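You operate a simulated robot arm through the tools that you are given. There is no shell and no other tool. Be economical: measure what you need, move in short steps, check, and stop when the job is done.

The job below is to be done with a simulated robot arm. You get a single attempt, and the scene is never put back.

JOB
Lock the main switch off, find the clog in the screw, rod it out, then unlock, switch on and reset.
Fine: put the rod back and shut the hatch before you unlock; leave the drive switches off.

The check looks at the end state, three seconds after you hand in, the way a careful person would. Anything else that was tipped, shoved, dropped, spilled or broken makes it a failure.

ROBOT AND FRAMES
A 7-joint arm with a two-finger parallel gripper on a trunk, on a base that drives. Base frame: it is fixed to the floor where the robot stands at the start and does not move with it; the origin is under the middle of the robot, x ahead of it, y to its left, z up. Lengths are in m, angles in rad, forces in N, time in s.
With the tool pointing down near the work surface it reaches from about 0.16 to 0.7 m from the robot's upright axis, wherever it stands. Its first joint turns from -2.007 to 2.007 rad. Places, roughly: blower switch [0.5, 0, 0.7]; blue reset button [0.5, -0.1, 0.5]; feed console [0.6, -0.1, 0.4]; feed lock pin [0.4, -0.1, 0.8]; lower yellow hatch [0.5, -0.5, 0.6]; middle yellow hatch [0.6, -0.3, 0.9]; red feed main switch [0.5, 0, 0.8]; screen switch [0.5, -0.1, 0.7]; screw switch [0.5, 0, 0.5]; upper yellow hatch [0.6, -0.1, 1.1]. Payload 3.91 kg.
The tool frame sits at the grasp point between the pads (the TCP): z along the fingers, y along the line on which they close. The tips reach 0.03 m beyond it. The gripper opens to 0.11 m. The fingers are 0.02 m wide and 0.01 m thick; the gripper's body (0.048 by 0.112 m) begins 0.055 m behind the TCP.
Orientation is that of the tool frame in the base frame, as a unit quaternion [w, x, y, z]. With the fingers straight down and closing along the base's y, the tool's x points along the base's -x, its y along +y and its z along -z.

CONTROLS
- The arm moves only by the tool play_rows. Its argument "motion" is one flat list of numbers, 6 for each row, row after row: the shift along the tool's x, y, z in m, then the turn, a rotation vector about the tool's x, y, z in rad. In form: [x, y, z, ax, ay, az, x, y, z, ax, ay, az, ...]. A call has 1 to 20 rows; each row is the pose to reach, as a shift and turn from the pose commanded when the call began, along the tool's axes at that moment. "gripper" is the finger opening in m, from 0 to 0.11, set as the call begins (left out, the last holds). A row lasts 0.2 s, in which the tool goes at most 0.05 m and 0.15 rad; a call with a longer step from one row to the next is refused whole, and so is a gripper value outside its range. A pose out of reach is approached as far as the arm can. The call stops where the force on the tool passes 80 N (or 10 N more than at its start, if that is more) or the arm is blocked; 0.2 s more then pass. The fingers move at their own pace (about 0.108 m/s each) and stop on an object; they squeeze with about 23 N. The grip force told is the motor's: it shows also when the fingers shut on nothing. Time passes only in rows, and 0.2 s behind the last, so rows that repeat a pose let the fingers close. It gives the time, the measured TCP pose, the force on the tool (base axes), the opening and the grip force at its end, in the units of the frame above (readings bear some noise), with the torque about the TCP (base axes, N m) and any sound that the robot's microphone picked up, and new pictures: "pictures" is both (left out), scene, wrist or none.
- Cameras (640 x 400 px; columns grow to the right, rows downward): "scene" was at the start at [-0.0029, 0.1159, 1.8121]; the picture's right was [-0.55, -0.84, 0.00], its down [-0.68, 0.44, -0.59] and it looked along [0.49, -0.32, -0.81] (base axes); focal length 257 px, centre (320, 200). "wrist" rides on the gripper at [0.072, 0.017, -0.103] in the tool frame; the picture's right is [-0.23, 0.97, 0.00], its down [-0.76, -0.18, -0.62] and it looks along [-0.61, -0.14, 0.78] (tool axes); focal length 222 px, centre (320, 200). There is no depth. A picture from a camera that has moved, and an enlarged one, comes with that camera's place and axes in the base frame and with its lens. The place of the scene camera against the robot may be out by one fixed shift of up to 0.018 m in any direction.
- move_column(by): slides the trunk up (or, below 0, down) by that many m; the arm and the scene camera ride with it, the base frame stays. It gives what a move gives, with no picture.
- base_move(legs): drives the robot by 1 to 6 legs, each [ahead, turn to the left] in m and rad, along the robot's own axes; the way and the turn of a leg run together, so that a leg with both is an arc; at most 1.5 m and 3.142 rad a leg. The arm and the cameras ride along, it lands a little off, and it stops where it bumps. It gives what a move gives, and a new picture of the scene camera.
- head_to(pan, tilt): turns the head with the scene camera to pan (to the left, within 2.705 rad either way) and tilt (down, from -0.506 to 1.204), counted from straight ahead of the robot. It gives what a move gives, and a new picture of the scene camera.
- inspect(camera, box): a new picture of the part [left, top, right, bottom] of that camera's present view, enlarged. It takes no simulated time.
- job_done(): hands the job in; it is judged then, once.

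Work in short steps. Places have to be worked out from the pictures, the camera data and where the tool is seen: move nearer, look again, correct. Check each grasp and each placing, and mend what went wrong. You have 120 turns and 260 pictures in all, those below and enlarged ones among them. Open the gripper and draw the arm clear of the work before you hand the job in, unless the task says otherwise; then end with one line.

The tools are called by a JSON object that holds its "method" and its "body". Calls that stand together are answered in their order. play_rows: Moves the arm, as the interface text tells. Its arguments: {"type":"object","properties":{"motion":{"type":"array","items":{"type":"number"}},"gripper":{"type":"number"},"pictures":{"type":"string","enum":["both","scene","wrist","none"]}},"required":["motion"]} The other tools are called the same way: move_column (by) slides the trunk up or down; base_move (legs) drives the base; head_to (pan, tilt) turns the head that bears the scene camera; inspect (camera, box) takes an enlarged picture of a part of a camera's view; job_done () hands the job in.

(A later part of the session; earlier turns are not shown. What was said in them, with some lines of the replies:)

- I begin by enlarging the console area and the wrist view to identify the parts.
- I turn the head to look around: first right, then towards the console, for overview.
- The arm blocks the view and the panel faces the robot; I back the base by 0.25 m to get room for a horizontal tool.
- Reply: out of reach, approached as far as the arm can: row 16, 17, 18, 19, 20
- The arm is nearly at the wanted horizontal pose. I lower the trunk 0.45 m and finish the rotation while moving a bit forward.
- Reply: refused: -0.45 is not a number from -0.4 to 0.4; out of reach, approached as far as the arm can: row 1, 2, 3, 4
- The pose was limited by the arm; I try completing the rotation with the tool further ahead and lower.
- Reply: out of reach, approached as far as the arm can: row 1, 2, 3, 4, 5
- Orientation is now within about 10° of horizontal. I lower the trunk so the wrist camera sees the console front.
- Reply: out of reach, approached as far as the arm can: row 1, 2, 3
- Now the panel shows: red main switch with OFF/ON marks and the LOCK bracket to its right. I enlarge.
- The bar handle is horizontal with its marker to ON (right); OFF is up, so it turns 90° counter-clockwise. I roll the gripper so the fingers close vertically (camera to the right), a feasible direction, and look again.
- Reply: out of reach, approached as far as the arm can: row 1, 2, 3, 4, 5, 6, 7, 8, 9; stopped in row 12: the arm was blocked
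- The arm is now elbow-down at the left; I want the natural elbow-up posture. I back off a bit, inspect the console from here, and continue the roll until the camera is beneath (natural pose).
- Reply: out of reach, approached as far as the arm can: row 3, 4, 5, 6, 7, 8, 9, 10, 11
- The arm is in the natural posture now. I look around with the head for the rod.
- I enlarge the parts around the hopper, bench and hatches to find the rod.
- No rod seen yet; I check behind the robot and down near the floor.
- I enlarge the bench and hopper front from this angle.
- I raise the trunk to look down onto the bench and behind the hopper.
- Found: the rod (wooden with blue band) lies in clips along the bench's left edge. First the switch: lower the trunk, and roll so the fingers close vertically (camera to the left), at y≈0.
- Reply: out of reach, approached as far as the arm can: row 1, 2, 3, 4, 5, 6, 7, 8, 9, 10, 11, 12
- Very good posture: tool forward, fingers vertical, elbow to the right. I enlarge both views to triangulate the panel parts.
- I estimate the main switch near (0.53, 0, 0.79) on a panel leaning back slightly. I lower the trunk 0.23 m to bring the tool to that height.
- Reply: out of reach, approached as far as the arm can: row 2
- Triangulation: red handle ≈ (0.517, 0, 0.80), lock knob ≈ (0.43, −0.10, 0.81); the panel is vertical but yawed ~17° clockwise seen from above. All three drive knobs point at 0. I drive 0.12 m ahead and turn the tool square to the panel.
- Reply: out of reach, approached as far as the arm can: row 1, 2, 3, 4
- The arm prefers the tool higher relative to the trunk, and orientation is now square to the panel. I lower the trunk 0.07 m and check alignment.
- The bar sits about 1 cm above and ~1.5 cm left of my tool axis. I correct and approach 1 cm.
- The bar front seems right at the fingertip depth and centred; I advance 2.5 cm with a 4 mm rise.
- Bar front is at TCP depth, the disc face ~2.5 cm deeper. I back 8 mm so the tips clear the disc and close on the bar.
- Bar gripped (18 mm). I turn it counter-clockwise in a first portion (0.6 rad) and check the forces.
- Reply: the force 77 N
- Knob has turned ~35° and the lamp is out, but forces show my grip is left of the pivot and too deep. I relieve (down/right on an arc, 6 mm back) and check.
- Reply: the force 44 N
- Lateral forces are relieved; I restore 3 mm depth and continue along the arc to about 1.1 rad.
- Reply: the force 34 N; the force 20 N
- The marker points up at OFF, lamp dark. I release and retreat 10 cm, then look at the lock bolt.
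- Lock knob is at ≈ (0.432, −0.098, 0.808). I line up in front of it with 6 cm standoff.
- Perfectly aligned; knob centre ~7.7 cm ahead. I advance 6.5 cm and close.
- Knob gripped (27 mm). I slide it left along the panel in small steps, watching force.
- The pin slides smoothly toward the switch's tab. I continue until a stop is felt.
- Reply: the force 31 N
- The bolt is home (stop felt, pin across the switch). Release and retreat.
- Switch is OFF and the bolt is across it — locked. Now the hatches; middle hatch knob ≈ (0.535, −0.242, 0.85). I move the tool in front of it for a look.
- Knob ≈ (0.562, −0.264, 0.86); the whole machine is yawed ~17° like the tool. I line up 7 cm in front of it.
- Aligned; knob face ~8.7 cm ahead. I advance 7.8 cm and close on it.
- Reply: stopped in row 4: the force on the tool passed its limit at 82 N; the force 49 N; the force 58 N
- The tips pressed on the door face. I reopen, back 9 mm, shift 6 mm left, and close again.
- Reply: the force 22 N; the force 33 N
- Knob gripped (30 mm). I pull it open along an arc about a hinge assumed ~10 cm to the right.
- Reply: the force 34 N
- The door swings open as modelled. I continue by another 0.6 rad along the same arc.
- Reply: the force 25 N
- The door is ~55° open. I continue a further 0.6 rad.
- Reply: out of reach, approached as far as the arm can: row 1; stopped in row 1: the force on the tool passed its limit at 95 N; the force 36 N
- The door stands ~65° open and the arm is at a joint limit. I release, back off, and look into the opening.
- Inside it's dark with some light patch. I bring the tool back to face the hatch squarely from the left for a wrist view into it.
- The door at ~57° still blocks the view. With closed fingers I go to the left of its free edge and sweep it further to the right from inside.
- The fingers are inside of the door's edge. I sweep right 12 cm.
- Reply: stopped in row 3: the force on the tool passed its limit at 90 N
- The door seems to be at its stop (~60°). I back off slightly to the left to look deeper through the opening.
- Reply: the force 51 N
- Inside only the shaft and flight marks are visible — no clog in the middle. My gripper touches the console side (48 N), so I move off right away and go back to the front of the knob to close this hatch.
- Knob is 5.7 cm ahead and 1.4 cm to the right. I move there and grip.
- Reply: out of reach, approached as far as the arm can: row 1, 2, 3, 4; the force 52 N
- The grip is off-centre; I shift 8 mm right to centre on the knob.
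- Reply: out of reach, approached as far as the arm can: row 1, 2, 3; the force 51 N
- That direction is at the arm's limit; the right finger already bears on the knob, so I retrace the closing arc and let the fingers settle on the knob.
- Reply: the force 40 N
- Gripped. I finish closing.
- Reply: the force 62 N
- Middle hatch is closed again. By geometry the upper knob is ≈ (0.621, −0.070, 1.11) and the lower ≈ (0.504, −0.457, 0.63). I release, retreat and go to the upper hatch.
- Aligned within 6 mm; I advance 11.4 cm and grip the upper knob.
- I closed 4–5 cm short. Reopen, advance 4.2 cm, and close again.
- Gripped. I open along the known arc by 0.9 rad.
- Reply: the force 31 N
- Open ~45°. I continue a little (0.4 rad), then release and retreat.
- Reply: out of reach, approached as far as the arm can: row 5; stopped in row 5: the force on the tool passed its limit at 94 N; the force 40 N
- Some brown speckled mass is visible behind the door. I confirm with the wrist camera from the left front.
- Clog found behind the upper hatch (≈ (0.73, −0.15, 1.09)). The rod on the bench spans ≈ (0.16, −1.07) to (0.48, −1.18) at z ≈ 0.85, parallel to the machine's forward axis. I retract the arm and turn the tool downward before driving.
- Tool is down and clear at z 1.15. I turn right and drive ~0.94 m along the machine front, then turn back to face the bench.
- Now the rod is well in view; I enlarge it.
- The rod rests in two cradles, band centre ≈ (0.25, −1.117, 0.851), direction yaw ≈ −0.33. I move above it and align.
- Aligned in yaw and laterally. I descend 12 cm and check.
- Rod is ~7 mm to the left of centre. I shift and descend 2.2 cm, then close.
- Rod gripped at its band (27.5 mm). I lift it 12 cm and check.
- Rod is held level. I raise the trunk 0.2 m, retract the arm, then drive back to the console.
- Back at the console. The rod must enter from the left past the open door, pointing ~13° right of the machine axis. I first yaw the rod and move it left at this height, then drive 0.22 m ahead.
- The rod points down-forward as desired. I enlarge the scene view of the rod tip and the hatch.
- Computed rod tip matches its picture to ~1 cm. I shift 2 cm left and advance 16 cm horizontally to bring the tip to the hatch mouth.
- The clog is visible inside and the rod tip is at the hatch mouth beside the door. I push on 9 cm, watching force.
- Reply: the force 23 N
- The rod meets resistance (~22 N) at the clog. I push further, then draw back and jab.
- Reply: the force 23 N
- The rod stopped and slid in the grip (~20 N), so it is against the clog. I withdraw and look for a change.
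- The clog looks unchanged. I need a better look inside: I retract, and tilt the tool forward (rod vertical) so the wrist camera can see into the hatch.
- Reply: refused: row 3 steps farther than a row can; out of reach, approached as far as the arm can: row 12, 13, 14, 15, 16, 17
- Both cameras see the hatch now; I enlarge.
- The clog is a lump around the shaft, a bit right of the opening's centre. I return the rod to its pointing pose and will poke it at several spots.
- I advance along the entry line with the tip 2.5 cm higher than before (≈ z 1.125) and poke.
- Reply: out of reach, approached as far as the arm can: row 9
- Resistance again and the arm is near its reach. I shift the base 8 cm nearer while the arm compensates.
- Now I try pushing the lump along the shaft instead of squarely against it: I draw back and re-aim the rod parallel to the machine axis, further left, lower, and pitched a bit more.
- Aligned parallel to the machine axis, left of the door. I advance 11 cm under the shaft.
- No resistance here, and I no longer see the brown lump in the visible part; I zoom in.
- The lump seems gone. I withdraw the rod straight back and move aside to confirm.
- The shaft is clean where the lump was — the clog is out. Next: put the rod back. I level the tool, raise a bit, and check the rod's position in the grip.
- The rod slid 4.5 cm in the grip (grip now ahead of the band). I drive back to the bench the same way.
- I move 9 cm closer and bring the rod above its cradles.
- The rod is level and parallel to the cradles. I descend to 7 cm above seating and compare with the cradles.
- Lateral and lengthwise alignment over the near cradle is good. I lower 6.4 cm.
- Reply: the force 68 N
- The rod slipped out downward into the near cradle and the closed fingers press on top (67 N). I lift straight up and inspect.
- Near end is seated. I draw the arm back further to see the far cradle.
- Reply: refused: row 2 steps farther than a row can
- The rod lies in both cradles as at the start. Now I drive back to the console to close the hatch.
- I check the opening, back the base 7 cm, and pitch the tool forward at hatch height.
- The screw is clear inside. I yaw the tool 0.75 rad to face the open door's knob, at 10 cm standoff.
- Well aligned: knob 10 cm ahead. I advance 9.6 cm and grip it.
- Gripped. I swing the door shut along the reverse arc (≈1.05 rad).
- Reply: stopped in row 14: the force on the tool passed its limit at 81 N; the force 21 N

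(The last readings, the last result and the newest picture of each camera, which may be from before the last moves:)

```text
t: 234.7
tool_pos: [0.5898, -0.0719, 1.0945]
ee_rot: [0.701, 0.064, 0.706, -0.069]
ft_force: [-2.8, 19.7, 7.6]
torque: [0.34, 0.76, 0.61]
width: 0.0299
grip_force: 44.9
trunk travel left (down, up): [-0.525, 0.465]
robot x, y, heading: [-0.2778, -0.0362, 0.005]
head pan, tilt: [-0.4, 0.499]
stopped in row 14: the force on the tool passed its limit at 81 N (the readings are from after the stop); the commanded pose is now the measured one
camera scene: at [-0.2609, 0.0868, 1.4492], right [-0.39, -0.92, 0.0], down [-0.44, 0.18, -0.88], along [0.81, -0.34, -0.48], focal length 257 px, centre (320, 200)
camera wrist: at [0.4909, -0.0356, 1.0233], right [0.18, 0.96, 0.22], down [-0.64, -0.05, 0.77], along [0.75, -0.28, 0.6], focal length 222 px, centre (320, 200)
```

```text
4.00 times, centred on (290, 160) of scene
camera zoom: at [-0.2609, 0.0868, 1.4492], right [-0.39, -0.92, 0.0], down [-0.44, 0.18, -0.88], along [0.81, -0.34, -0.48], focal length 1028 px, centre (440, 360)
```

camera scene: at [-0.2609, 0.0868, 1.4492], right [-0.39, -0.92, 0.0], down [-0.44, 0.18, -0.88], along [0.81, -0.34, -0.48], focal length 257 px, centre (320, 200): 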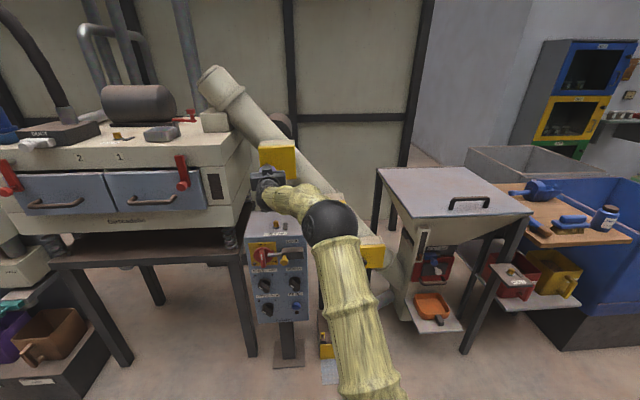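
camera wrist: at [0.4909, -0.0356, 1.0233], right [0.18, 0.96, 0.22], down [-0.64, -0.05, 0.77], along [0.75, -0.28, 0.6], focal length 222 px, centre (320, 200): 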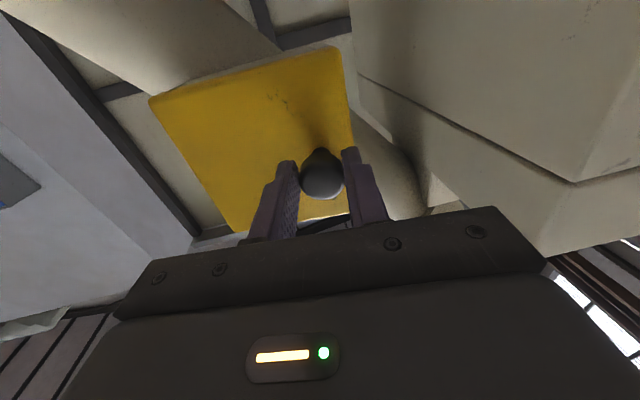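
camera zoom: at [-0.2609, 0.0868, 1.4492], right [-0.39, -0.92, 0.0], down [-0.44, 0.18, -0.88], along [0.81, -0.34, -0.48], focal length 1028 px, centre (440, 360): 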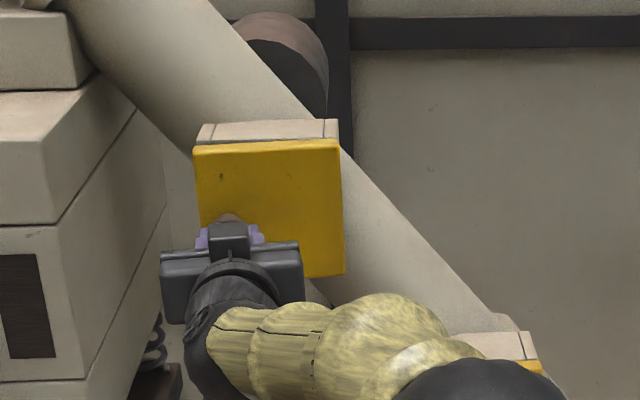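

About 6° remains. I finish with a slightly more leftward path.

{"method": "play_rows", "body": {"motion": [0, 0.003, 0.008, 0.05, 0, 0, 0, 0.005, 0.015, 0.1, 0, 0, 0, 0.006, 0.022, 0.115, 0, 0, 0, 0.006, 0.027, 0.115, 0, 0], "gripper": 0.0, "pictures": "wrist"}}

{"method": "inspect", "body": {"camera": "scene", "box": [230, 110, 350, 210]}}

```text
t: 235.7
tool_pos: [0.6132, -0.0696, 1.0943]
ee_rot: [0.697, 0.106, 0.701, -0.112]
ft_force: [-47.8, 36.6, -7.0]
torque: [-0.07, -0.2, 0.06]
width: 0.0299
grip_force: 44.4
trunk travel left (down, up): [-0.525, 0.465]
robot x, y, heading: [-0.2807, -0.0385, 0.003]
head pan, tilt: [-0.4, 0.499]
camera wrist: at [0.5196, -0.0221, 1.0233], right [0.3, 0.93, 0.22], down [-0.64, 0.03, 0.77], along [0.71, -0.37, 0.61], focal length 222 px, centre (320, 200)
```

wrist: 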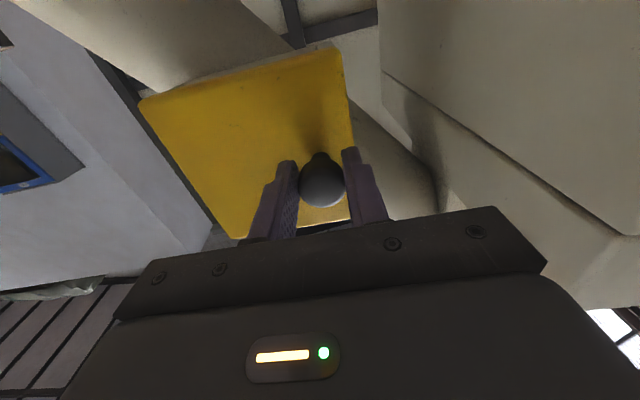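

```text
4.00 times, centred on (290, 160) of scene
camera zoom: at [-0.2651, 0.0904, 1.4487], right [-0.39, -0.92, 0.0], down [-0.44, 0.18, -0.88], along [0.81, -0.34, -0.47], focal length 1028 px, centre (440, 360)
```

zoom: 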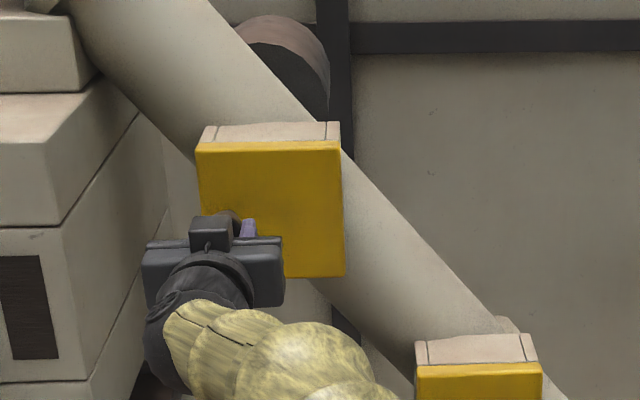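

Hatch shut. I release, retreat 30 cm, and lower the trunk for the lock bolt.

{"method": "play_rows", "body": {"motion": [0, 0, 0, 0, 0, 0, 0, 0, 0, 0, 0, 0, 0, 0, -0.04, 0, 0, 0, 0, 0, -0.085, 0, 0, 0, 0, 0, -0.13, 0, 0, 0, 0, 0, -0.175, 0, 0, 0, 0, 0, -0.22, 0, 0, 0, 0, 0, -0.265, 0, 0, 0, 0, 0, -0.3, 0, 0, 0, 0, 0, -0.3, 0, 0, 0], "gripper": 0.06, "pictures": "scene"}}

{"method": "move_column", "body": {"by": -0.25}}

{"method": "inspect", "body": {"camera": "wrist", "box": [100, 0, 540, 230]}}

```text
t: 236.1
tool_pos: [0.618, -0.0816, 1.0882]
ee_rot: [0.694, 0.11, 0.702, -0.117]
ft_force: [2.2, -0.9, -0.7]
torque: [-0.01, -0.02, -0.01]
width: 0.0601
grip_force: 0.0
trunk travel left (down, up): [-0.525, 0.465]
robot x, y, heading: [-0.2764, -0.0348, -0.0]
head pan, tilt: [-0.4, 0.499]
stopped in row 1: the force on the tool passed its limit at 82 N (the readings are from after the stop); the commanded pose is now the measured one
camera scene: at [-0.2568, 0.0846, 1.4496], right [-0.39, -0.92, 0.0], down [-0.44, 0.19, -0.88], along [0.81, -0.34, -0.48], focal length 257 px, centre (320, 200)
```

scene: 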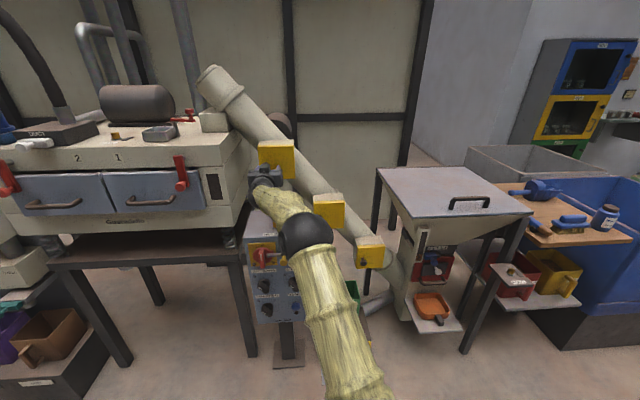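

```text
t: 237.5
tool_pos: [0.6136, -0.0852, 0.9842]
ee_rot: [0.711, 0.118, 0.683, -0.114]
ft_force: [-0.5, -0.3, 12.3]
torque: [0.66, 1.23, 0.0]
width: 0.06
grip_force: 0.0
trunk travel left (down, up): [-0.39, 0.6]
robot x, y, heading: [-0.2781, -0.0371, -0.002]
head pan, tilt: [-0.4, 0.499]
stopped: the force on the tool passed its limit at 105 N (the readings are from after the stop); the commanded pose is now the measured one
```

```text
1.45 times, centred on (320, 115) of wrist
camera zoom: at [0.5245, -0.0346, 0.9095], right [0.31, 0.92, 0.24], down [-0.68, 0.03, 0.73], along [0.67, -0.39, 0.63], focal length 323 px, centre (320, 324)
```

zoom: 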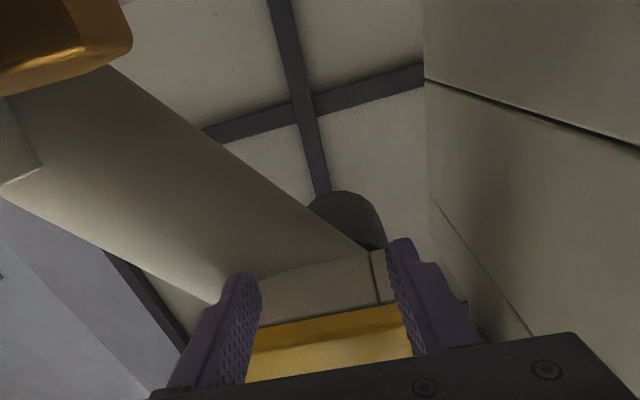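

The retreat had been cut short by the grip-release force, so the trunk move put the gripper onto the console top (stopped at 105 N). The lamp knob is forward-right of the camera. I rise 3 cm and retreat straight back.

{"method": "play_rows", "body": {"motion": [-0.015, 0, 0, 0, 0, 0, -0.03, 0, 0, 0, 0, 0, -0.03, 0, -0.03, 0, 0, 0, -0.03, 0, -0.07, 0, 0, 0, -0.03, 0, -0.115, 0, 0, 0, -0.03, 0, -0.16, 0, 0, 0, -0.03, 0, -0.205, 0, 0, 0, -0.03, 0, -0.25, 0, 0, 0, -0.03, 0, -0.295, 0, 0, 0, -0.03, 0, -0.295, 0, 0, 0], "gripper": 0.06, "pictures": "both"}}

{"method": "inspect", "body": {"camera": "scene", "box": [220, 130, 400, 300]}}

```text
t: 239.7
tool_pos: [0.3359, 0.0128, 1.0052]
ee_rot: [0.709, 0.117, 0.686, -0.115]
ft_force: [0.0, 0.3, 0.5]
torque: [0.01, 0.01, 0.02]
width: 0.0601
grip_force: 0.0
trunk travel left (down, up): [-0.39, 0.6]
robot x, y, heading: [-0.2773, -0.0348, 0.003]
head pan, tilt: [-0.4, 0.499]
camera scene: at [-0.2586, 0.0845, 1.3146], right [-0.39, -0.92, 0.0], down [-0.44, 0.19, -0.88], along [0.81, -0.34, -0.48], focal length 257 px, centre (320, 200)
camera wrist: at [0.2467, 0.0625, 0.93], right [0.31, 0.92, 0.24], down [-0.67, 0.04, 0.74], along [0.67, -0.39, 0.63], focal length 222 px, centre (320, 200)
```

scene: 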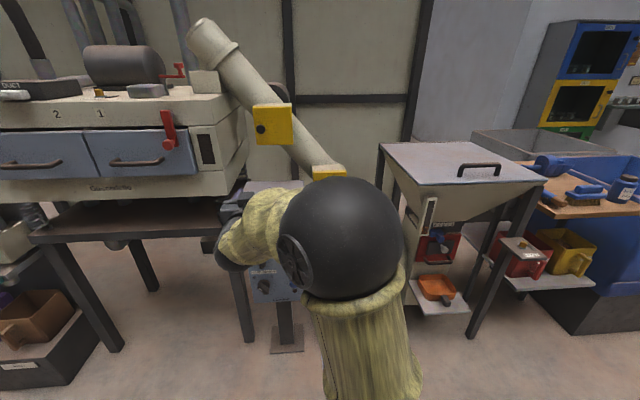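
wrist: 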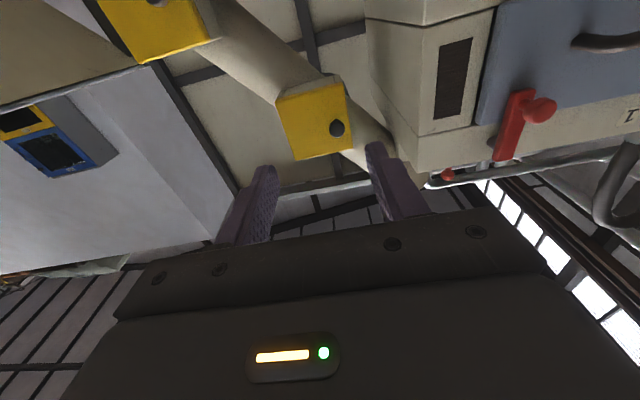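

```text
2.35 times, centred on (310, 215) of scene
camera zoom: at [-0.2586, 0.0845, 1.3146], right [-0.39, -0.92, 0.0], down [-0.44, 0.19, -0.88], along [0.81, -0.34, -0.48], focal length 605 px, centre (344, 165)
```

zoom: 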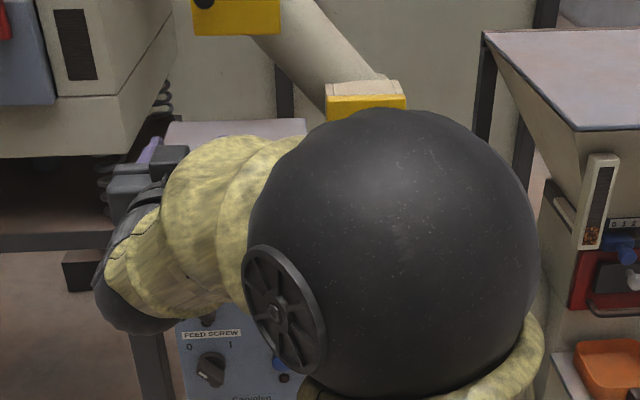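

Clear now, hatch still shut. I lower the trunk 0.19 m to the lock height and look.

{"method": "move_column", "body": {"by": -0.19}}

{"method": "play_rows", "body": {"motion": [0, -0.03, 0, 0, 0, 0, 0, -0.06, 0, 0, 0, 0, 0, -0.06, 0, 0, 0, 0], "pictures": "wrist"}}

{"method": "inspect", "body": {"camera": "wrist", "box": [160, 0, 480, 220]}}

```text
t: 241.8
tool_pos: [0.3359, 0.0124, 0.815]
ee_rot: [0.709, 0.118, 0.686, -0.115]
ft_force: [0.4, 0.2, -0.1]
torque: [0.02, 0.01, 0.0]
width: 0.0602
grip_force: 0.1
trunk travel left (down, up): [-0.2, 0.79]
robot x, y, heading: [-0.2774, -0.0371, -0.003]
head pan, tilt: [-0.4, 0.499]
```

```text
t: 242.6
tool_pos: [0.3191, -0.0439, 0.8139]
ee_rot: [0.708, 0.118, 0.686, -0.115]
ft_force: [-0.3, 1.0, -0.1]
torque: [0.0, 0.02, 0.04]
width: 0.0601
grip_force: 0.1
trunk travel left (down, up): [-0.2, 0.79]
robot x, y, heading: [-0.2746, -0.0356, -0.002]
head pan, tilt: [-0.4, 0.499]
camera wrist: at [0.2296, 0.0062, 0.7389], right [0.31, 0.92, 0.24], down [-0.67, 0.03, 0.74], along [0.67, -0.39, 0.63], focal length 222 px, centre (320, 200)
```

wrist: 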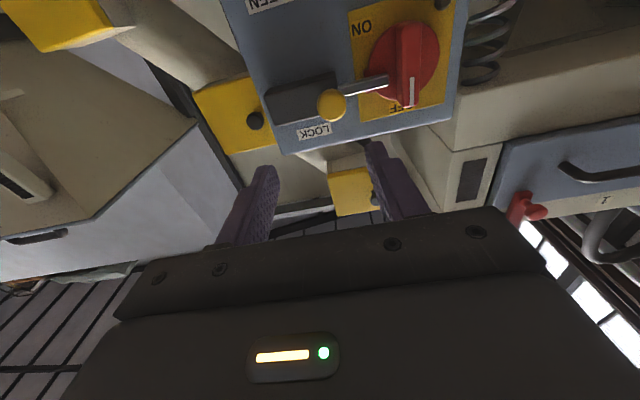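

```text
1.82 times, centred on (320, 110) of wrist
camera zoom: at [0.2296, 0.0062, 0.7389], right [0.31, 0.92, 0.24], down [-0.67, 0.03, 0.74], along [0.67, -0.39, 0.63], focal length 404 px, centre (320, 364)
```

zoom: 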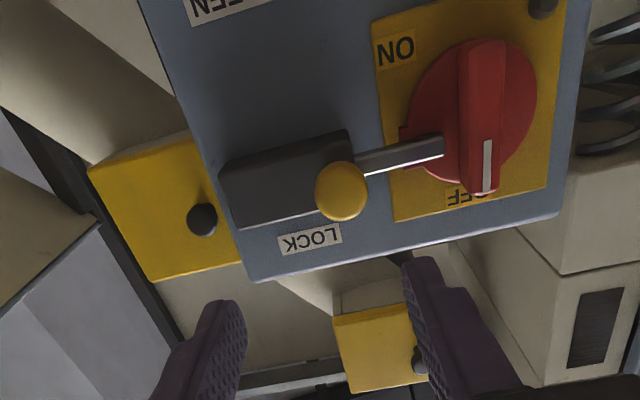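

Knob is ~12.5 cm ahead, 1.5 cm left, 1.2 cm lower. I approach and grip it.

{"method": "play_rows", "body": {"motion": [0.006, 0.008, 0.03, 0, 0, 0, 0.012, 0.015, 0.06, 0, 0, 0, 0.012, 0.015, 0.075, 0, 0, 0, 0.012, 0.015, 0.075, 0, 0, 0], "pictures": "wrist"}}

```text
t: 243.6
tool_pos: [0.3952, -0.055, 0.8038]
ee_rot: [0.709, 0.118, 0.686, -0.115]
ft_force: [-0.3, 0.0, 0.2]
torque: [-0.01, 0.01, -0.02]
width: 0.0601
grip_force: 0.1
trunk travel left (down, up): [-0.2, 0.79]
robot x, y, heading: [-0.2744, -0.0356, 0.004]
head pan, tilt: [-0.4, 0.499]
camera wrist: at [0.3058, -0.0047, 0.7288], right [0.31, 0.92, 0.24], down [-0.67, 0.03, 0.74], along [0.67, -0.39, 0.63], focal length 222 px, centre (320, 200)
```

wrist: 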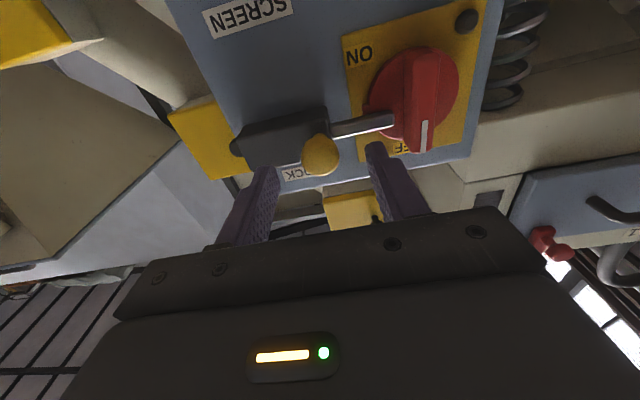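

Centred; 4 cm ahead. I advance 3.1 cm and close.

{"method": "play_rows", "body": {"motion": [0, 0, 0.016, 0, 0, 0, 0, 0, 0.031, 0, 0, 0, 0, 0, 0.031, 0, 0, 0], "pictures": "none"}}

{"method": "play_rows", "body": {"motion": [0, 0, 0, 0, 0, 0, 0, 0, 0, 0, 0, 0, 0, 0, 0, 0, 0, 0], "gripper": 0.0, "pictures": "none"}}

{"method": "play_rows", "body": {"motion": [0, -0.006, 0, 0, 0, 0, 0, -0.012, 0, 0, 0, 0, 0, -0.018, 0, 0, 0, 0, 0, -0.024, 0, 0, 0, 0, 0, -0.03, 0, 0, 0, 0, 0, -0.03, 0, 0, 0, 0], "gripper": 0.0, "pictures": "wrist"}}

```text
t: 244.4
tool_pos: [0.424, -0.0633, 0.8049]
ee_rot: [0.709, 0.117, 0.686, -0.115]
ft_force: [-0.1, 0.1, 0.1]
torque: [-0.01, 0.01, -0.02]
width: 0.06
grip_force: 0.1
trunk travel left (down, up): [-0.2, 0.79]
robot x, y, heading: [-0.2763, -0.0351, -0.0]
head pan, tilt: [-0.4, 0.499]
```

```text
t: 245.2
tool_pos: [0.4231, -0.0648, 0.8055]
ee_rot: [0.709, 0.117, 0.686, -0.114]
ft_force: [-2.2, -3.7, -1.4]
torque: [0.01, -0.02, 0.12]
width: 0.0272
grip_force: 44.8
trunk travel left (down, up): [-0.2, 0.79]
robot x, y, heading: [-0.2798, -0.0378, -0.002]
head pan, tilt: [-0.4, 0.499]
```

```text
t: 246.6
tool_pos: [0.4139, -0.0924, 0.8062]
ee_rot: [0.709, 0.118, 0.686, -0.115]
ft_force: [7.2, -1.4, 0.9]
torque: [-0.02, -0.02, 0.21]
width: 0.0268
grip_force: 45.1
trunk travel left (down, up): [-0.2, 0.79]
robot x, y, heading: [-0.2774, -0.0337, 0.006]
head pan, tilt: [-0.4, 0.499]
camera wrist: at [0.3243, -0.0433, 0.7309], right [0.31, 0.92, 0.24], down [-0.67, 0.04, 0.74], along [0.67, -0.39, 0.63], focal length 222 px, centre (320, 200)
```

wrist: 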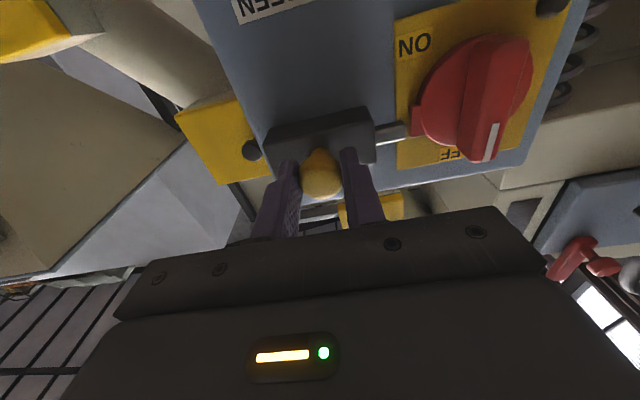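

The bolt slid back 3 cm. I push a few mm more to reach its stop, then release and back off.

{"method": "play_rows", "body": {"motion": [0, -0.003, 0, 0, 0, 0, 0, -0.005, 0, 0, 0, 0], "gripper": 0.0, "pictures": "none"}}

{"method": "play_rows", "body": {"motion": [0, 0.002, 0, 0, 0, 0, 0, 0.002, 0, 0, 0, 0, 0, 0.002, -0.04, 0, 0, 0, 0, 0.002, -0.08, 0, 0, 0, 0, 0.002, -0.1, 0, 0, 0], "gripper": 0.06, "pictures": "wrist"}}

{"method": "inspect", "body": {"camera": "wrist", "box": [200, 0, 520, 200]}}

```text
t: 247.2
tool_pos: [0.414, -0.0933, 0.8064]
ee_rot: [0.709, 0.116, 0.686, -0.114]
ft_force: [17.7, 9.6, 2.5]
torque: [0.06, -0.01, 0.35]
width: 0.0267
grip_force: 45.0
trunk travel left (down, up): [-0.2, 0.79]
robot x, y, heading: [-0.279, -0.036, 0.006]
head pan, tilt: [-0.4, 0.499]
```

```text
t: 248.4
tool_pos: [0.3179, -0.0632, 0.8025]
ee_rot: [0.709, 0.117, 0.686, -0.114]
ft_force: [0.3, 0.4, -0.6]
torque: [0.01, -0.05, 0.01]
width: 0.0601
grip_force: 0.0
trunk travel left (down, up): [-0.2, 0.79]
robot x, y, heading: [-0.2798, -0.0325, -0.0]
head pan, tilt: [-0.4, 0.499]
camera wrist: at [0.2288, -0.0137, 0.7275], right [0.31, 0.92, 0.24], down [-0.67, 0.03, 0.74], along [0.67, -0.39, 0.63], focal length 222 px, centre (320, 200)
```

wrist: 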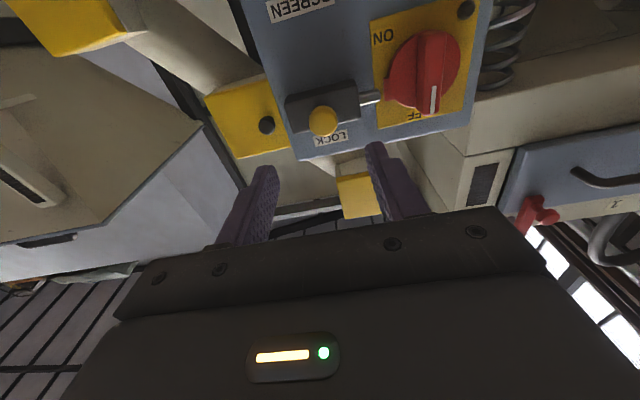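

```text
2.00 times, centred on (360, 100) of wrist
camera zoom: at [0.2288, -0.0137, 0.7275], right [0.31, 0.92, 0.24], down [-0.67, 0.03, 0.74], along [0.67, -0.39, 0.63], focal length 444 px, centre (240, 400)
```

zoom: 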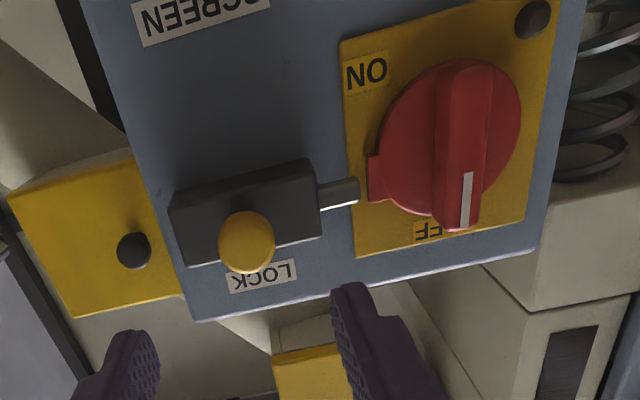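

Unlocked. Now I line up in front of the red handle (pivot ≈ (0.463, 0.005, 0.80)).

{"method": "play_rows", "body": {"motion": [0.002, 0.035, 0.01, 0, 0, 0, 0.004, 0.07, 0.02, 0, 0, 0, 0.007, 0.112, 0.04, 0, 0, 0, 0.007, 0.112, 0.045, 0, 0, 0], "gripper": 0.07, "pictures": "wrist"}}

{"method": "inspect", "body": {"camera": "wrist", "box": [220, 20, 440, 220]}}

```text
t: 249.4
tool_pos: [0.4, 0.0273, 0.7963]
ee_rot: [0.709, 0.117, 0.686, -0.115]
ft_force: [-0.1, 0.1, 0.3]
torque: [0.0, -0.01, -0.01]
width: 0.0701
grip_force: 0.1
trunk travel left (down, up): [-0.2, 0.79]
robot x, y, heading: [-0.2814, -0.0364, -0.001]
head pan, tilt: [-0.4, 0.499]
camera wrist: at [0.3098, 0.0776, 0.7214], right [0.31, 0.92, 0.24], down [-0.67, 0.04, 0.74], along [0.67, -0.39, 0.63], focal length 222 px, centre (320, 200)
```

wrist: 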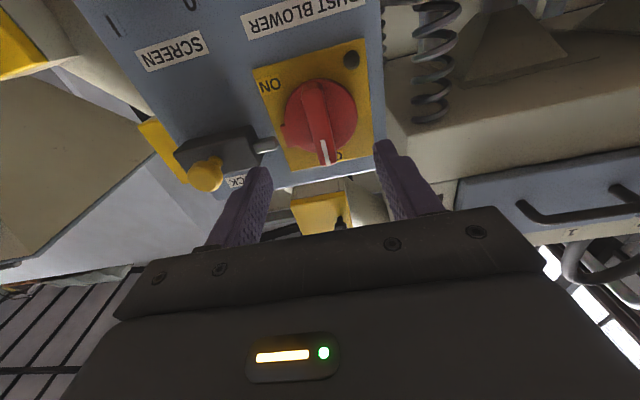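

```text
2.00 times, centred on (330, 120) of wrist
camera zoom: at [0.3098, 0.0776, 0.7214], right [0.31, 0.92, 0.24], down [-0.67, 0.04, 0.74], along [0.67, -0.39, 0.63], focal length 444 px, centre (300, 360)
```

zoom: 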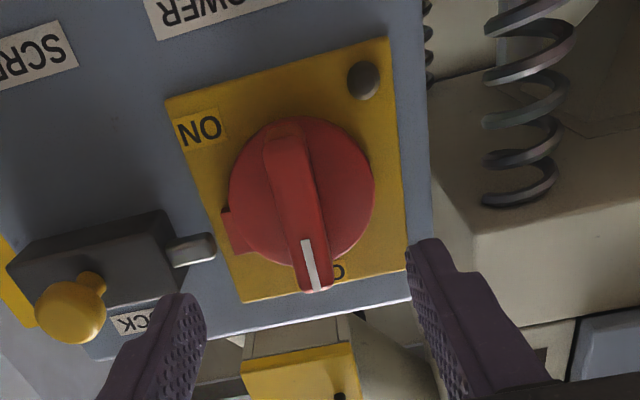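

Aligned laterally. I advance 6.6 cm and close on the bar.

{"method": "play_rows", "body": {"motion": [0, 0, 0.025, 0, 0, 0, 0, 0, 0.05, 0, 0, 0, 0, 0, 0.066, 0, 0, 0, 0, 0, 0.066, 0, 0, 0], "pictures": "none"}}

{"method": "play_rows", "body": {"motion": [0, 0, 0, 0, 0, 0, 0, 0, 0, 0, 0, 0, 0, 0, 0, 0, 0, 0], "gripper": 0.0, "pictures": "wrist"}}

```text
t: 250.4
tool_pos: [0.4589, 0.0056, 0.8]
ee_rot: [0.71, 0.117, 0.685, -0.114]
ft_force: [0.1, 0.0, 0.4]
torque: [0.01, -0.01, -0.05]
width: 0.0697
grip_force: 0.0
trunk travel left (down, up): [-0.2, 0.79]
robot x, y, heading: [-0.2767, -0.0334, -0.005]
head pan, tilt: [-0.4, 0.499]
```

```text
t: 251.2
tool_pos: [0.4596, 0.008, 0.7992]
ee_rot: [0.709, 0.116, 0.687, -0.114]
ft_force: [8.6, 5.8, 3.0]
torque: [-0.06, -0.09, 0.54]
width: 0.0178
grip_force: 45.1
trunk travel left (down, up): [-0.2, 0.79]
robot x, y, heading: [-0.2757, -0.0361, 0.002]
head pan, tilt: [-0.4, 0.499]
camera wrist: at [0.3701, 0.057, 0.7246], right [0.31, 0.92, 0.24], down [-0.67, 0.03, 0.74], along [0.67, -0.38, 0.63], focal length 222 px, centre (320, 200)
```

wrist: 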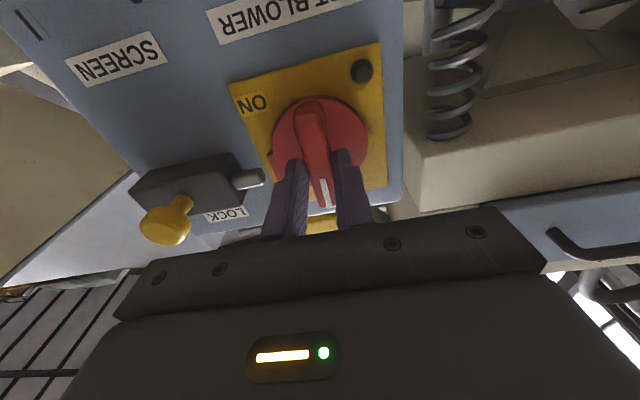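

Gripped. I turn clockwise 0.6 rad and check forces.

{"method": "play_rows", "body": {"motion": [0, 0, 0, 0, 0, 0.12, 0, 0, 0, 0, 0, 0.24, 0, 0, 0, 0, 0, 0.36, 0, 0, 0, 0, 0, 0.48, 0, 0, 0, 0, 0, 0.6], "pictures": "none"}}

```text
t: 252.4
tool_pos: [0.4598, 0.0079, 0.7994]
ee_rot: [0.711, 0.316, 0.62, 0.101]
ft_force: [5.3, 10.7, 0.6]
torque: [-0.21, -0.68, -0.54]
width: 0.0179
grip_force: 45.2
trunk travel left (down, up): [-0.2, 0.79]
robot x, y, heading: [-0.2807, -0.0365, -0.003]
head pan, tilt: [-0.4, 0.499]
```

Low forces — well centred. I continue the remaining ~1.0 rad.

{"method": "play_rows", "body": {"motion": [0, 0, 0, 0, 0, 0.12, 0, 0, 0, 0, 0, 0.24, 0, 0, 0, 0, 0, 0.36, 0, 0, 0, 0, 0, 0.48, 0, 0, 0, 0, 0, 0.6, 0, 0, 0, 0, 0, 0.72, 0, 0, 0, 0, 0, 0.84, 0, 0, 0, 0, 0, 0.95, 0, 0, 0, 0, 0, 1.0], "pictures": "wrist"}}

{"method": "inspect", "body": {"camera": "wrist", "box": [60, 40, 460, 250]}}

```text
t: 254.4
tool_pos: [0.4596, 0.0072, 0.799]
ee_rot: [0.576, 0.573, 0.394, 0.429]
ft_force: [12.9, 4.0, 6.4]
torque: [-1.1, 0.59, 0.05]
width: 0.0182
grip_force: 45.1
trunk travel left (down, up): [-0.2, 0.79]
robot x, y, heading: [-0.276, -0.0362, -0.002]
head pan, tilt: [-0.4, 0.499]
camera wrist: at [0.3846, 0.1093, 0.8165], right [-0.11, -0.24, 0.96], down [-0.83, -0.51, -0.22], along [0.55, -0.82, -0.14], focal length 222 px, centre (320, 200)
```

wrist: 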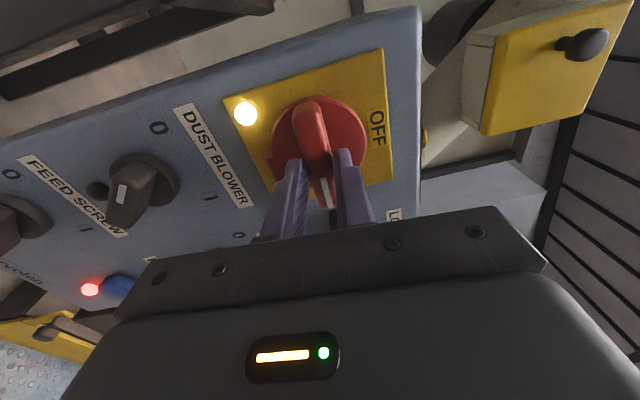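

```text
1.60 times, centred on (260, 145) of wrist
camera zoom: at [0.3846, 0.1093, 0.8165], right [-0.11, -0.24, 0.96], down [-0.83, -0.51, -0.22], along [0.55, -0.82, -0.14], focal length 355 px, centre (416, 288)
```

zoom: 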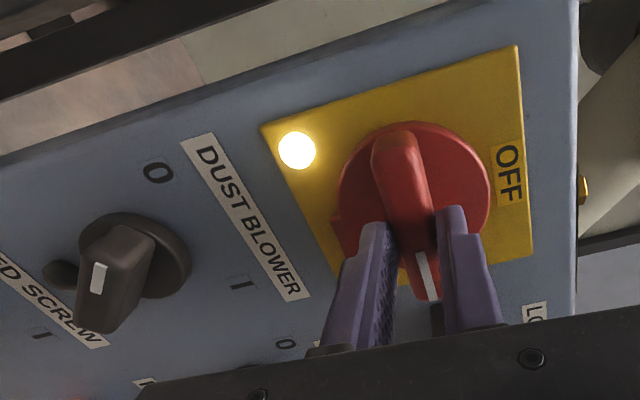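

Main switch is ON (lamp lit, marker at ON). I release and retreat, then look at the lower panel for the reset button.

{"method": "play_rows", "body": {"motion": [0, 0, 0, 0, 0, 0, 0, 0, 0, 0, 0, 0, 0, 0, -0.04, 0, 0, 0, 0, 0, -0.08, 0, 0, 0, 0, 0, -0.12, 0, 0, 0], "gripper": 0.06, "pictures": "wrist"}}

{"method": "inspect", "body": {"camera": "wrist", "box": [40, 20, 440, 230]}}

```text
t: 255.6
tool_pos: [0.3447, 0.0475, 0.7933]
ee_rot: [0.577, 0.573, 0.394, 0.428]
ft_force: [0.4, 0.7, -0.5]
torque: [-0.01, -0.03, 0.03]
width: 0.0599
grip_force: 0.0
trunk travel left (down, up): [-0.2, 0.79]
robot x, y, heading: [-0.2755, -0.0315, 0.002]
head pan, tilt: [-0.4, 0.499]
camera wrist: at [0.2699, 0.1484, 0.8109], right [-0.12, -0.24, 0.96], down [-0.83, -0.51, -0.23], along [0.55, -0.82, -0.14], focal length 222 px, centre (320, 200)
```

wrist: 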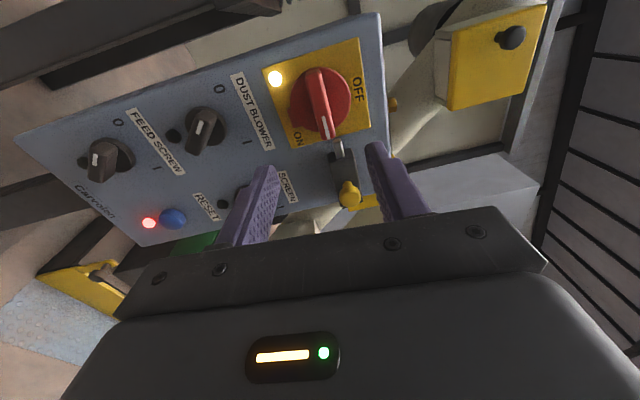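

```text
1.60 times, centred on (240, 125) of wrist
camera zoom: at [0.2699, 0.1484, 0.8109], right [-0.12, -0.24, 0.96], down [-0.83, -0.51, -0.23], along [0.55, -0.82, -0.14], focal length 355 px, centre (448, 320)
```

zoom: 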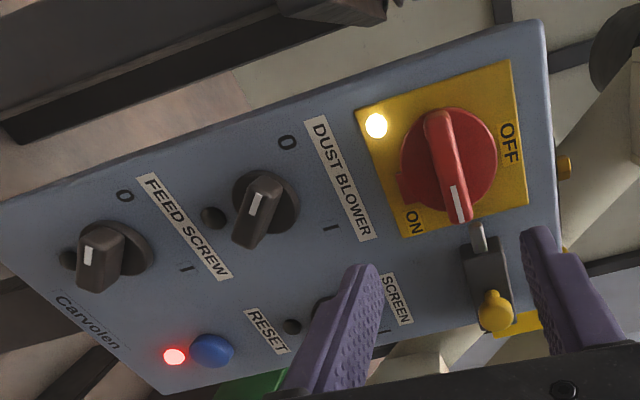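

All drive knobs point to 0 with their lamps dark. Reset button ≈ (0.459, −0.096, 0.54). I lower the trunk 0.2 m and line up with closed fingers.

{"method": "move_column", "body": {"by": -0.19}}

{"method": "play_rows", "body": {"motion": [-0.03, -0.012, 0, 0, 0, 0, -0.06, -0.025, 0.005, 0, 0, 0, -0.09, -0.04, 0.015, 0, 0, 0, -0.105, -0.05, 0.03, 0, 0, 0, -0.105, -0.05, 0.04, 0, 0, 0], "gripper": 0.0, "pictures": "both"}}

```text
t: 257.7
tool_pos: [0.3446, 0.0471, 0.6039]
ee_rot: [0.576, 0.574, 0.394, 0.429]
ft_force: [-0.3, 0.7, -0.2]
torque: [-0.01, -0.01, 0.01]
width: 0.06
grip_force: 0.1
trunk travel left (down, up): [-0.01, 0.98]
robot x, y, heading: [-0.2803, -0.0361, -0.003]
head pan, tilt: [-0.4, 0.499]
```

```text
t: 258.9
tool_pos: [0.3525, -0.0653, 0.5522]
ee_rot: [0.577, 0.573, 0.393, 0.429]
ft_force: [0.3, 0.7, -0.1]
torque: [0.01, 0.01, 0.01]
width: 0.0
grip_force: 23.1
trunk travel left (down, up): [-0.01, 0.98]
robot x, y, heading: [-0.2788, -0.037, -0.002]
head pan, tilt: [-0.4, 0.499]
camera scene: at [-0.2583, 0.0844, 0.9346], right [-0.39, -0.92, 0.0], down [-0.44, 0.19, -0.88], along [0.81, -0.34, -0.48], focal length 257 px, centre (320, 200)
camera wrist: at [0.2771, 0.0368, 0.5689], right [-0.12, -0.24, 0.96], down [-0.83, -0.51, -0.23], along [0.55, -0.82, -0.14], focal length 222 px, centre (320, 200)
```

scene: 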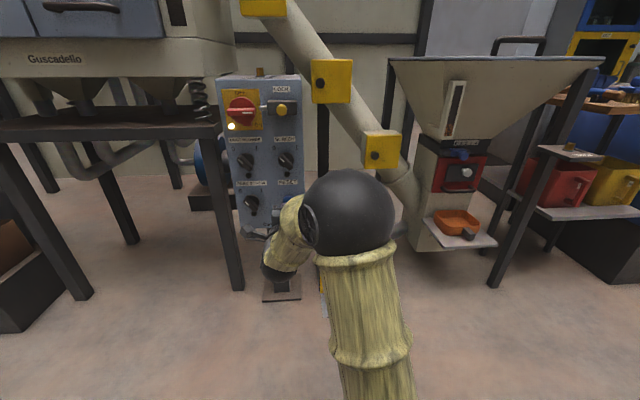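
wrist: 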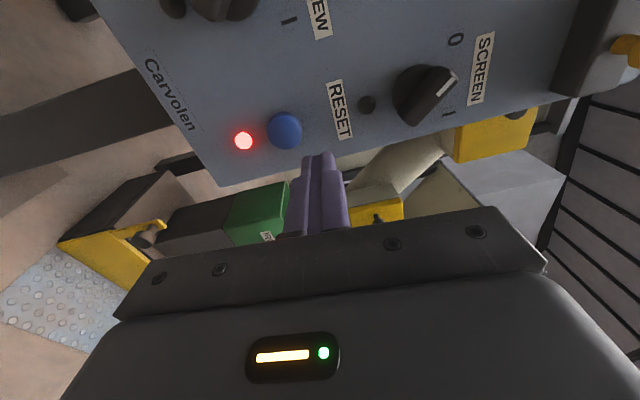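

Triangulated button at (0.478, −0.1135, 0.515). I shift down 4.2 cm and approach to ~4 cm.

{"method": "play_rows", "body": {"motion": [-0.003, -0.021, 0.015, 0, 0, 0, -0.006, -0.042, 0.035, 0, 0, 0, -0.006, -0.042, 0.06, 0, 0, 0, -0.006, -0.042, 0.06, 0, 0, 0], "gripper": 0.0, "pictures": "wrist"}}

```text
t: 259.9
tool_pos: [0.4088, -0.0899, 0.5098]
ee_rot: [0.576, 0.574, 0.394, 0.429]
ft_force: [0.3, 0.4, -0.1]
torque: [0.01, 0.0, -0.02]
width: 0.0001
grip_force: 23.1
trunk travel left (down, up): [-0.01, 0.98]
robot x, y, heading: [-0.2767, -0.0377, 0.001]
head pan, tilt: [-0.4, 0.499]
camera wrist: at [0.3336, 0.0123, 0.5278], right [-0.11, -0.24, 0.96], down [-0.83, -0.51, -0.23], along [0.55, -0.82, -0.14], focal length 222 px, centre (320, 200)
```

wrist: 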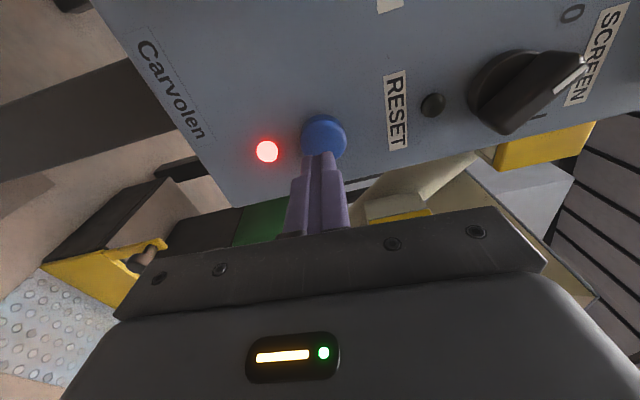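

Perfectly lined up, ~4.5 cm to go. I push gently.

{"method": "play_rows", "body": {"motion": [0, 0.001, 0.02, 0, 0, 0, 0, 0.001, 0.036, 0, 0, 0, 0, 0.001, 0.042, 0, 0, 0, 0, 0.001, 0.046, 0, 0, 0], "gripper": 0.0, "pictures": "wrist"}}

```text
t: 260.9
tool_pos: [0.4474, -0.1057, 0.5147]
ee_rot: [0.576, 0.575, 0.393, 0.428]
ft_force: [-53.0, 8.7, -2.4]
torque: [-0.16, 0.07, -0.23]
width: 0.0001
grip_force: 23.2
trunk travel left (down, up): [-0.01, 0.98]
robot x, y, heading: [-0.2774, -0.0334, 0.002]
head pan, tilt: [-0.4, 0.499]
heard: click
camera wrist: at [0.374, -0.003, 0.5316], right [-0.12, -0.24, 0.96], down [-0.83, -0.51, -0.23], along [0.55, -0.82, -0.14], focal length 222 px, centre (320, 200)
```

wrist: 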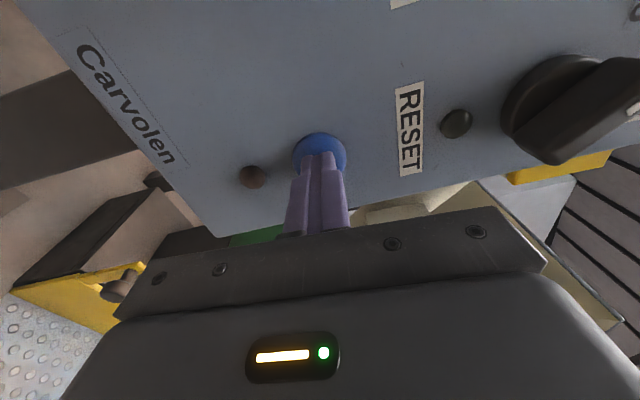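

Click heard and the red fault lamp went out. I draw back and check the whole panel and hatches.

{"method": "play_rows", "body": {"motion": [0, 0, -0.04, 0, 0, 0, 0, 0, -0.08, 0, 0, 0, 0, 0, -0.12, 0, 0, 0, 0, 0, -0.16, 0, 0, 0, 0, 0, -0.2, 0, 0, 0], "gripper": 0.06, "pictures": "wrist"}}

{"method": "base_move", "body": {"legs": [[-0.15, 0]]}}

{"method": "move_column", "body": {"by": 0.4}}

{"method": "head_to", "body": {"pan": -0.4, "tilt": 0.45}}

{"method": "inspect", "body": {"camera": "scene", "box": [200, 80, 420, 300]}}

{"method": "inspect", "body": {"camera": "wrist", "box": [0, 0, 640, 230]}}

```text
t: 262.1
tool_pos: [0.2582, -0.0386, 0.5069]
ee_rot: [0.575, 0.574, 0.394, 0.429]
ft_force: [-0.1, -0.4, 0.3]
torque: [-0.03, 0.0, 0.01]
width: 0.0601
grip_force: 0.0
trunk travel left (down, up): [-0.01, 0.98]
robot x, y, heading: [-0.2769, -0.0364, -0.005]
head pan, tilt: [-0.4, 0.499]
camera wrist: at [0.1834, 0.0626, 0.5246], right [-0.11, -0.24, 0.96], down [-0.83, -0.51, -0.23], along [0.55, -0.82, -0.14], focal length 222 px, centre (320, 200)
```

wrist: 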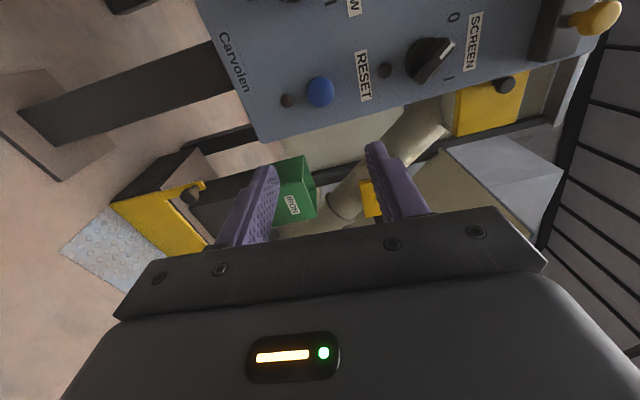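

```text
t: 263.6
tool_pos: [0.111, -0.0399, 0.5064]
ee_rot: [0.576, 0.574, 0.393, 0.429]
ft_force: [-0.4, 0.3, -1.1]
torque: [-0.03, -0.02, -0.01]
width: 0.0599
grip_force: 0.1
trunk travel left (down, up): [-0.01, 0.98]
robot x, y, heading: [-0.4233, -0.0368, -0.003]
head pan, tilt: [-0.4, 0.499]
camera scene: at [-0.4064, 0.0841, 0.9346], right [-0.39, -0.92, 0.0], down [-0.44, 0.19, -0.88], along [0.81, -0.34, -0.48], focal length 257 px, centre (320, 200)
```

scene: 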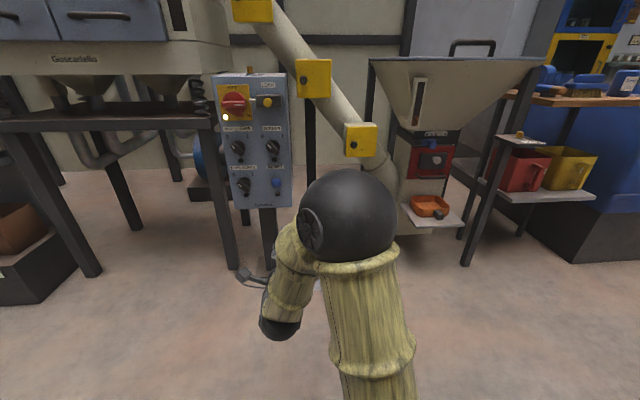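

```text
t: 267.4
tool_pos: [0.1094, -0.0396, 0.9079]
ee_rot: [0.576, 0.574, 0.393, 0.429]
ft_force: [0.4, -0.3, 0.1]
torque: [0.02, 0.0, 0.0]
width: 0.0597
grip_force: 0.0
trunk travel left (down, up): [-0.41, 0.58]
robot x, y, heading: [-0.4247, -0.0321, -0.003]
head pan, tilt: [-0.4, 0.499]
```

```text
t: 268.0
tool_pos: [0.111, -0.0395, 0.9081]
ee_rot: [0.577, 0.574, 0.394, 0.428]
ft_force: [0.4, -0.2, 0.0]
torque: [0.03, -0.01, -0.01]
width: 0.0601
grip_force: 0.1
trunk travel left (down, up): [-0.41, 0.58]
robot x, y, heading: [-0.4266, -0.0402, 0.002]
head pan, tilt: [-0.4, 0.45]
camera scene: at [-0.4055, 0.0838, 1.3391], right [-0.39, -0.92, 0.0], down [-0.4, 0.17, -0.9], along [0.83, -0.35, -0.44], focal length 257 px, centre (320, 200)
```

scene: 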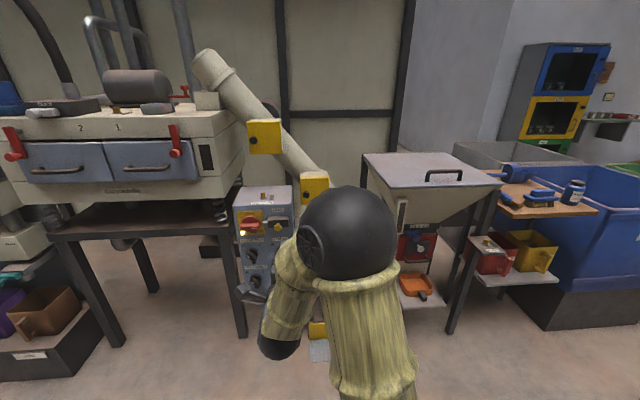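

```text
1.82 times, centred on (310, 190) of scene
camera zoom: at [-0.4055, 0.0838, 1.3391], right [-0.39, -0.92, 0.0], down [-0.4, 0.17, -0.9], along [0.83, -0.35, -0.44], focal length 468 px, centre (338, 218)
```

zoom: 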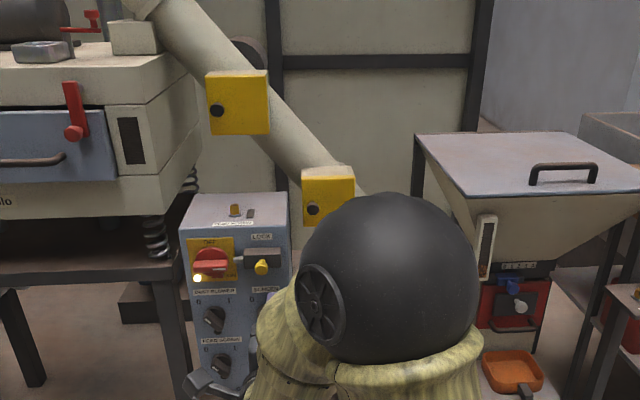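

```text
1.00 times, centred on (320, 115) of wrist (not enlarged: the box is as wide or as high as the picture)
camera zoom: at [0.0355, 0.062, 0.9247], right [-0.12, -0.24, 0.96], down [-0.83, -0.51, -0.23], along [0.55, -0.82, -0.14], focal length 222 px, centre (320, 285)
```

zoom: 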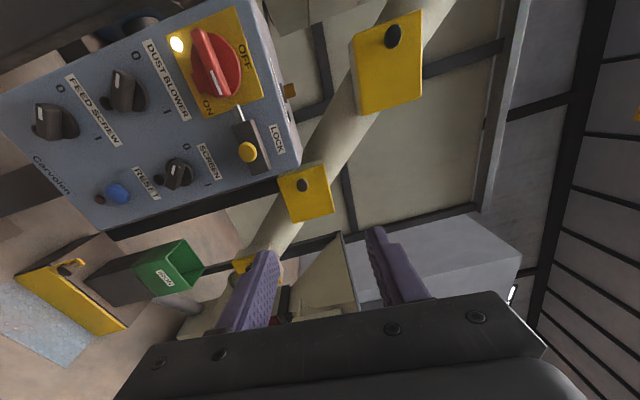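

All done: the main switch is on with its lamp lit, the fault lamp is out, the drive knobs are at 0, the hatches are shut, the rod is in its cradles and the arm is clear. I hand in.

{"method": "job_done", "body": {}}

```text
The job is handed in.
```

The job is handed in and each step is done. I locked the main switch off, found the clog behind the upper hatch and rodded it out. The rod went back in its cradles and the hatch was shut before I unlocked. The main switch is on, the reset clicked and its red lamp went out, and the drive switches are still off. One mishap: after shutting the hatch, the gripper pressed down on the console top until it stopped at 105 N; I saw no damage.
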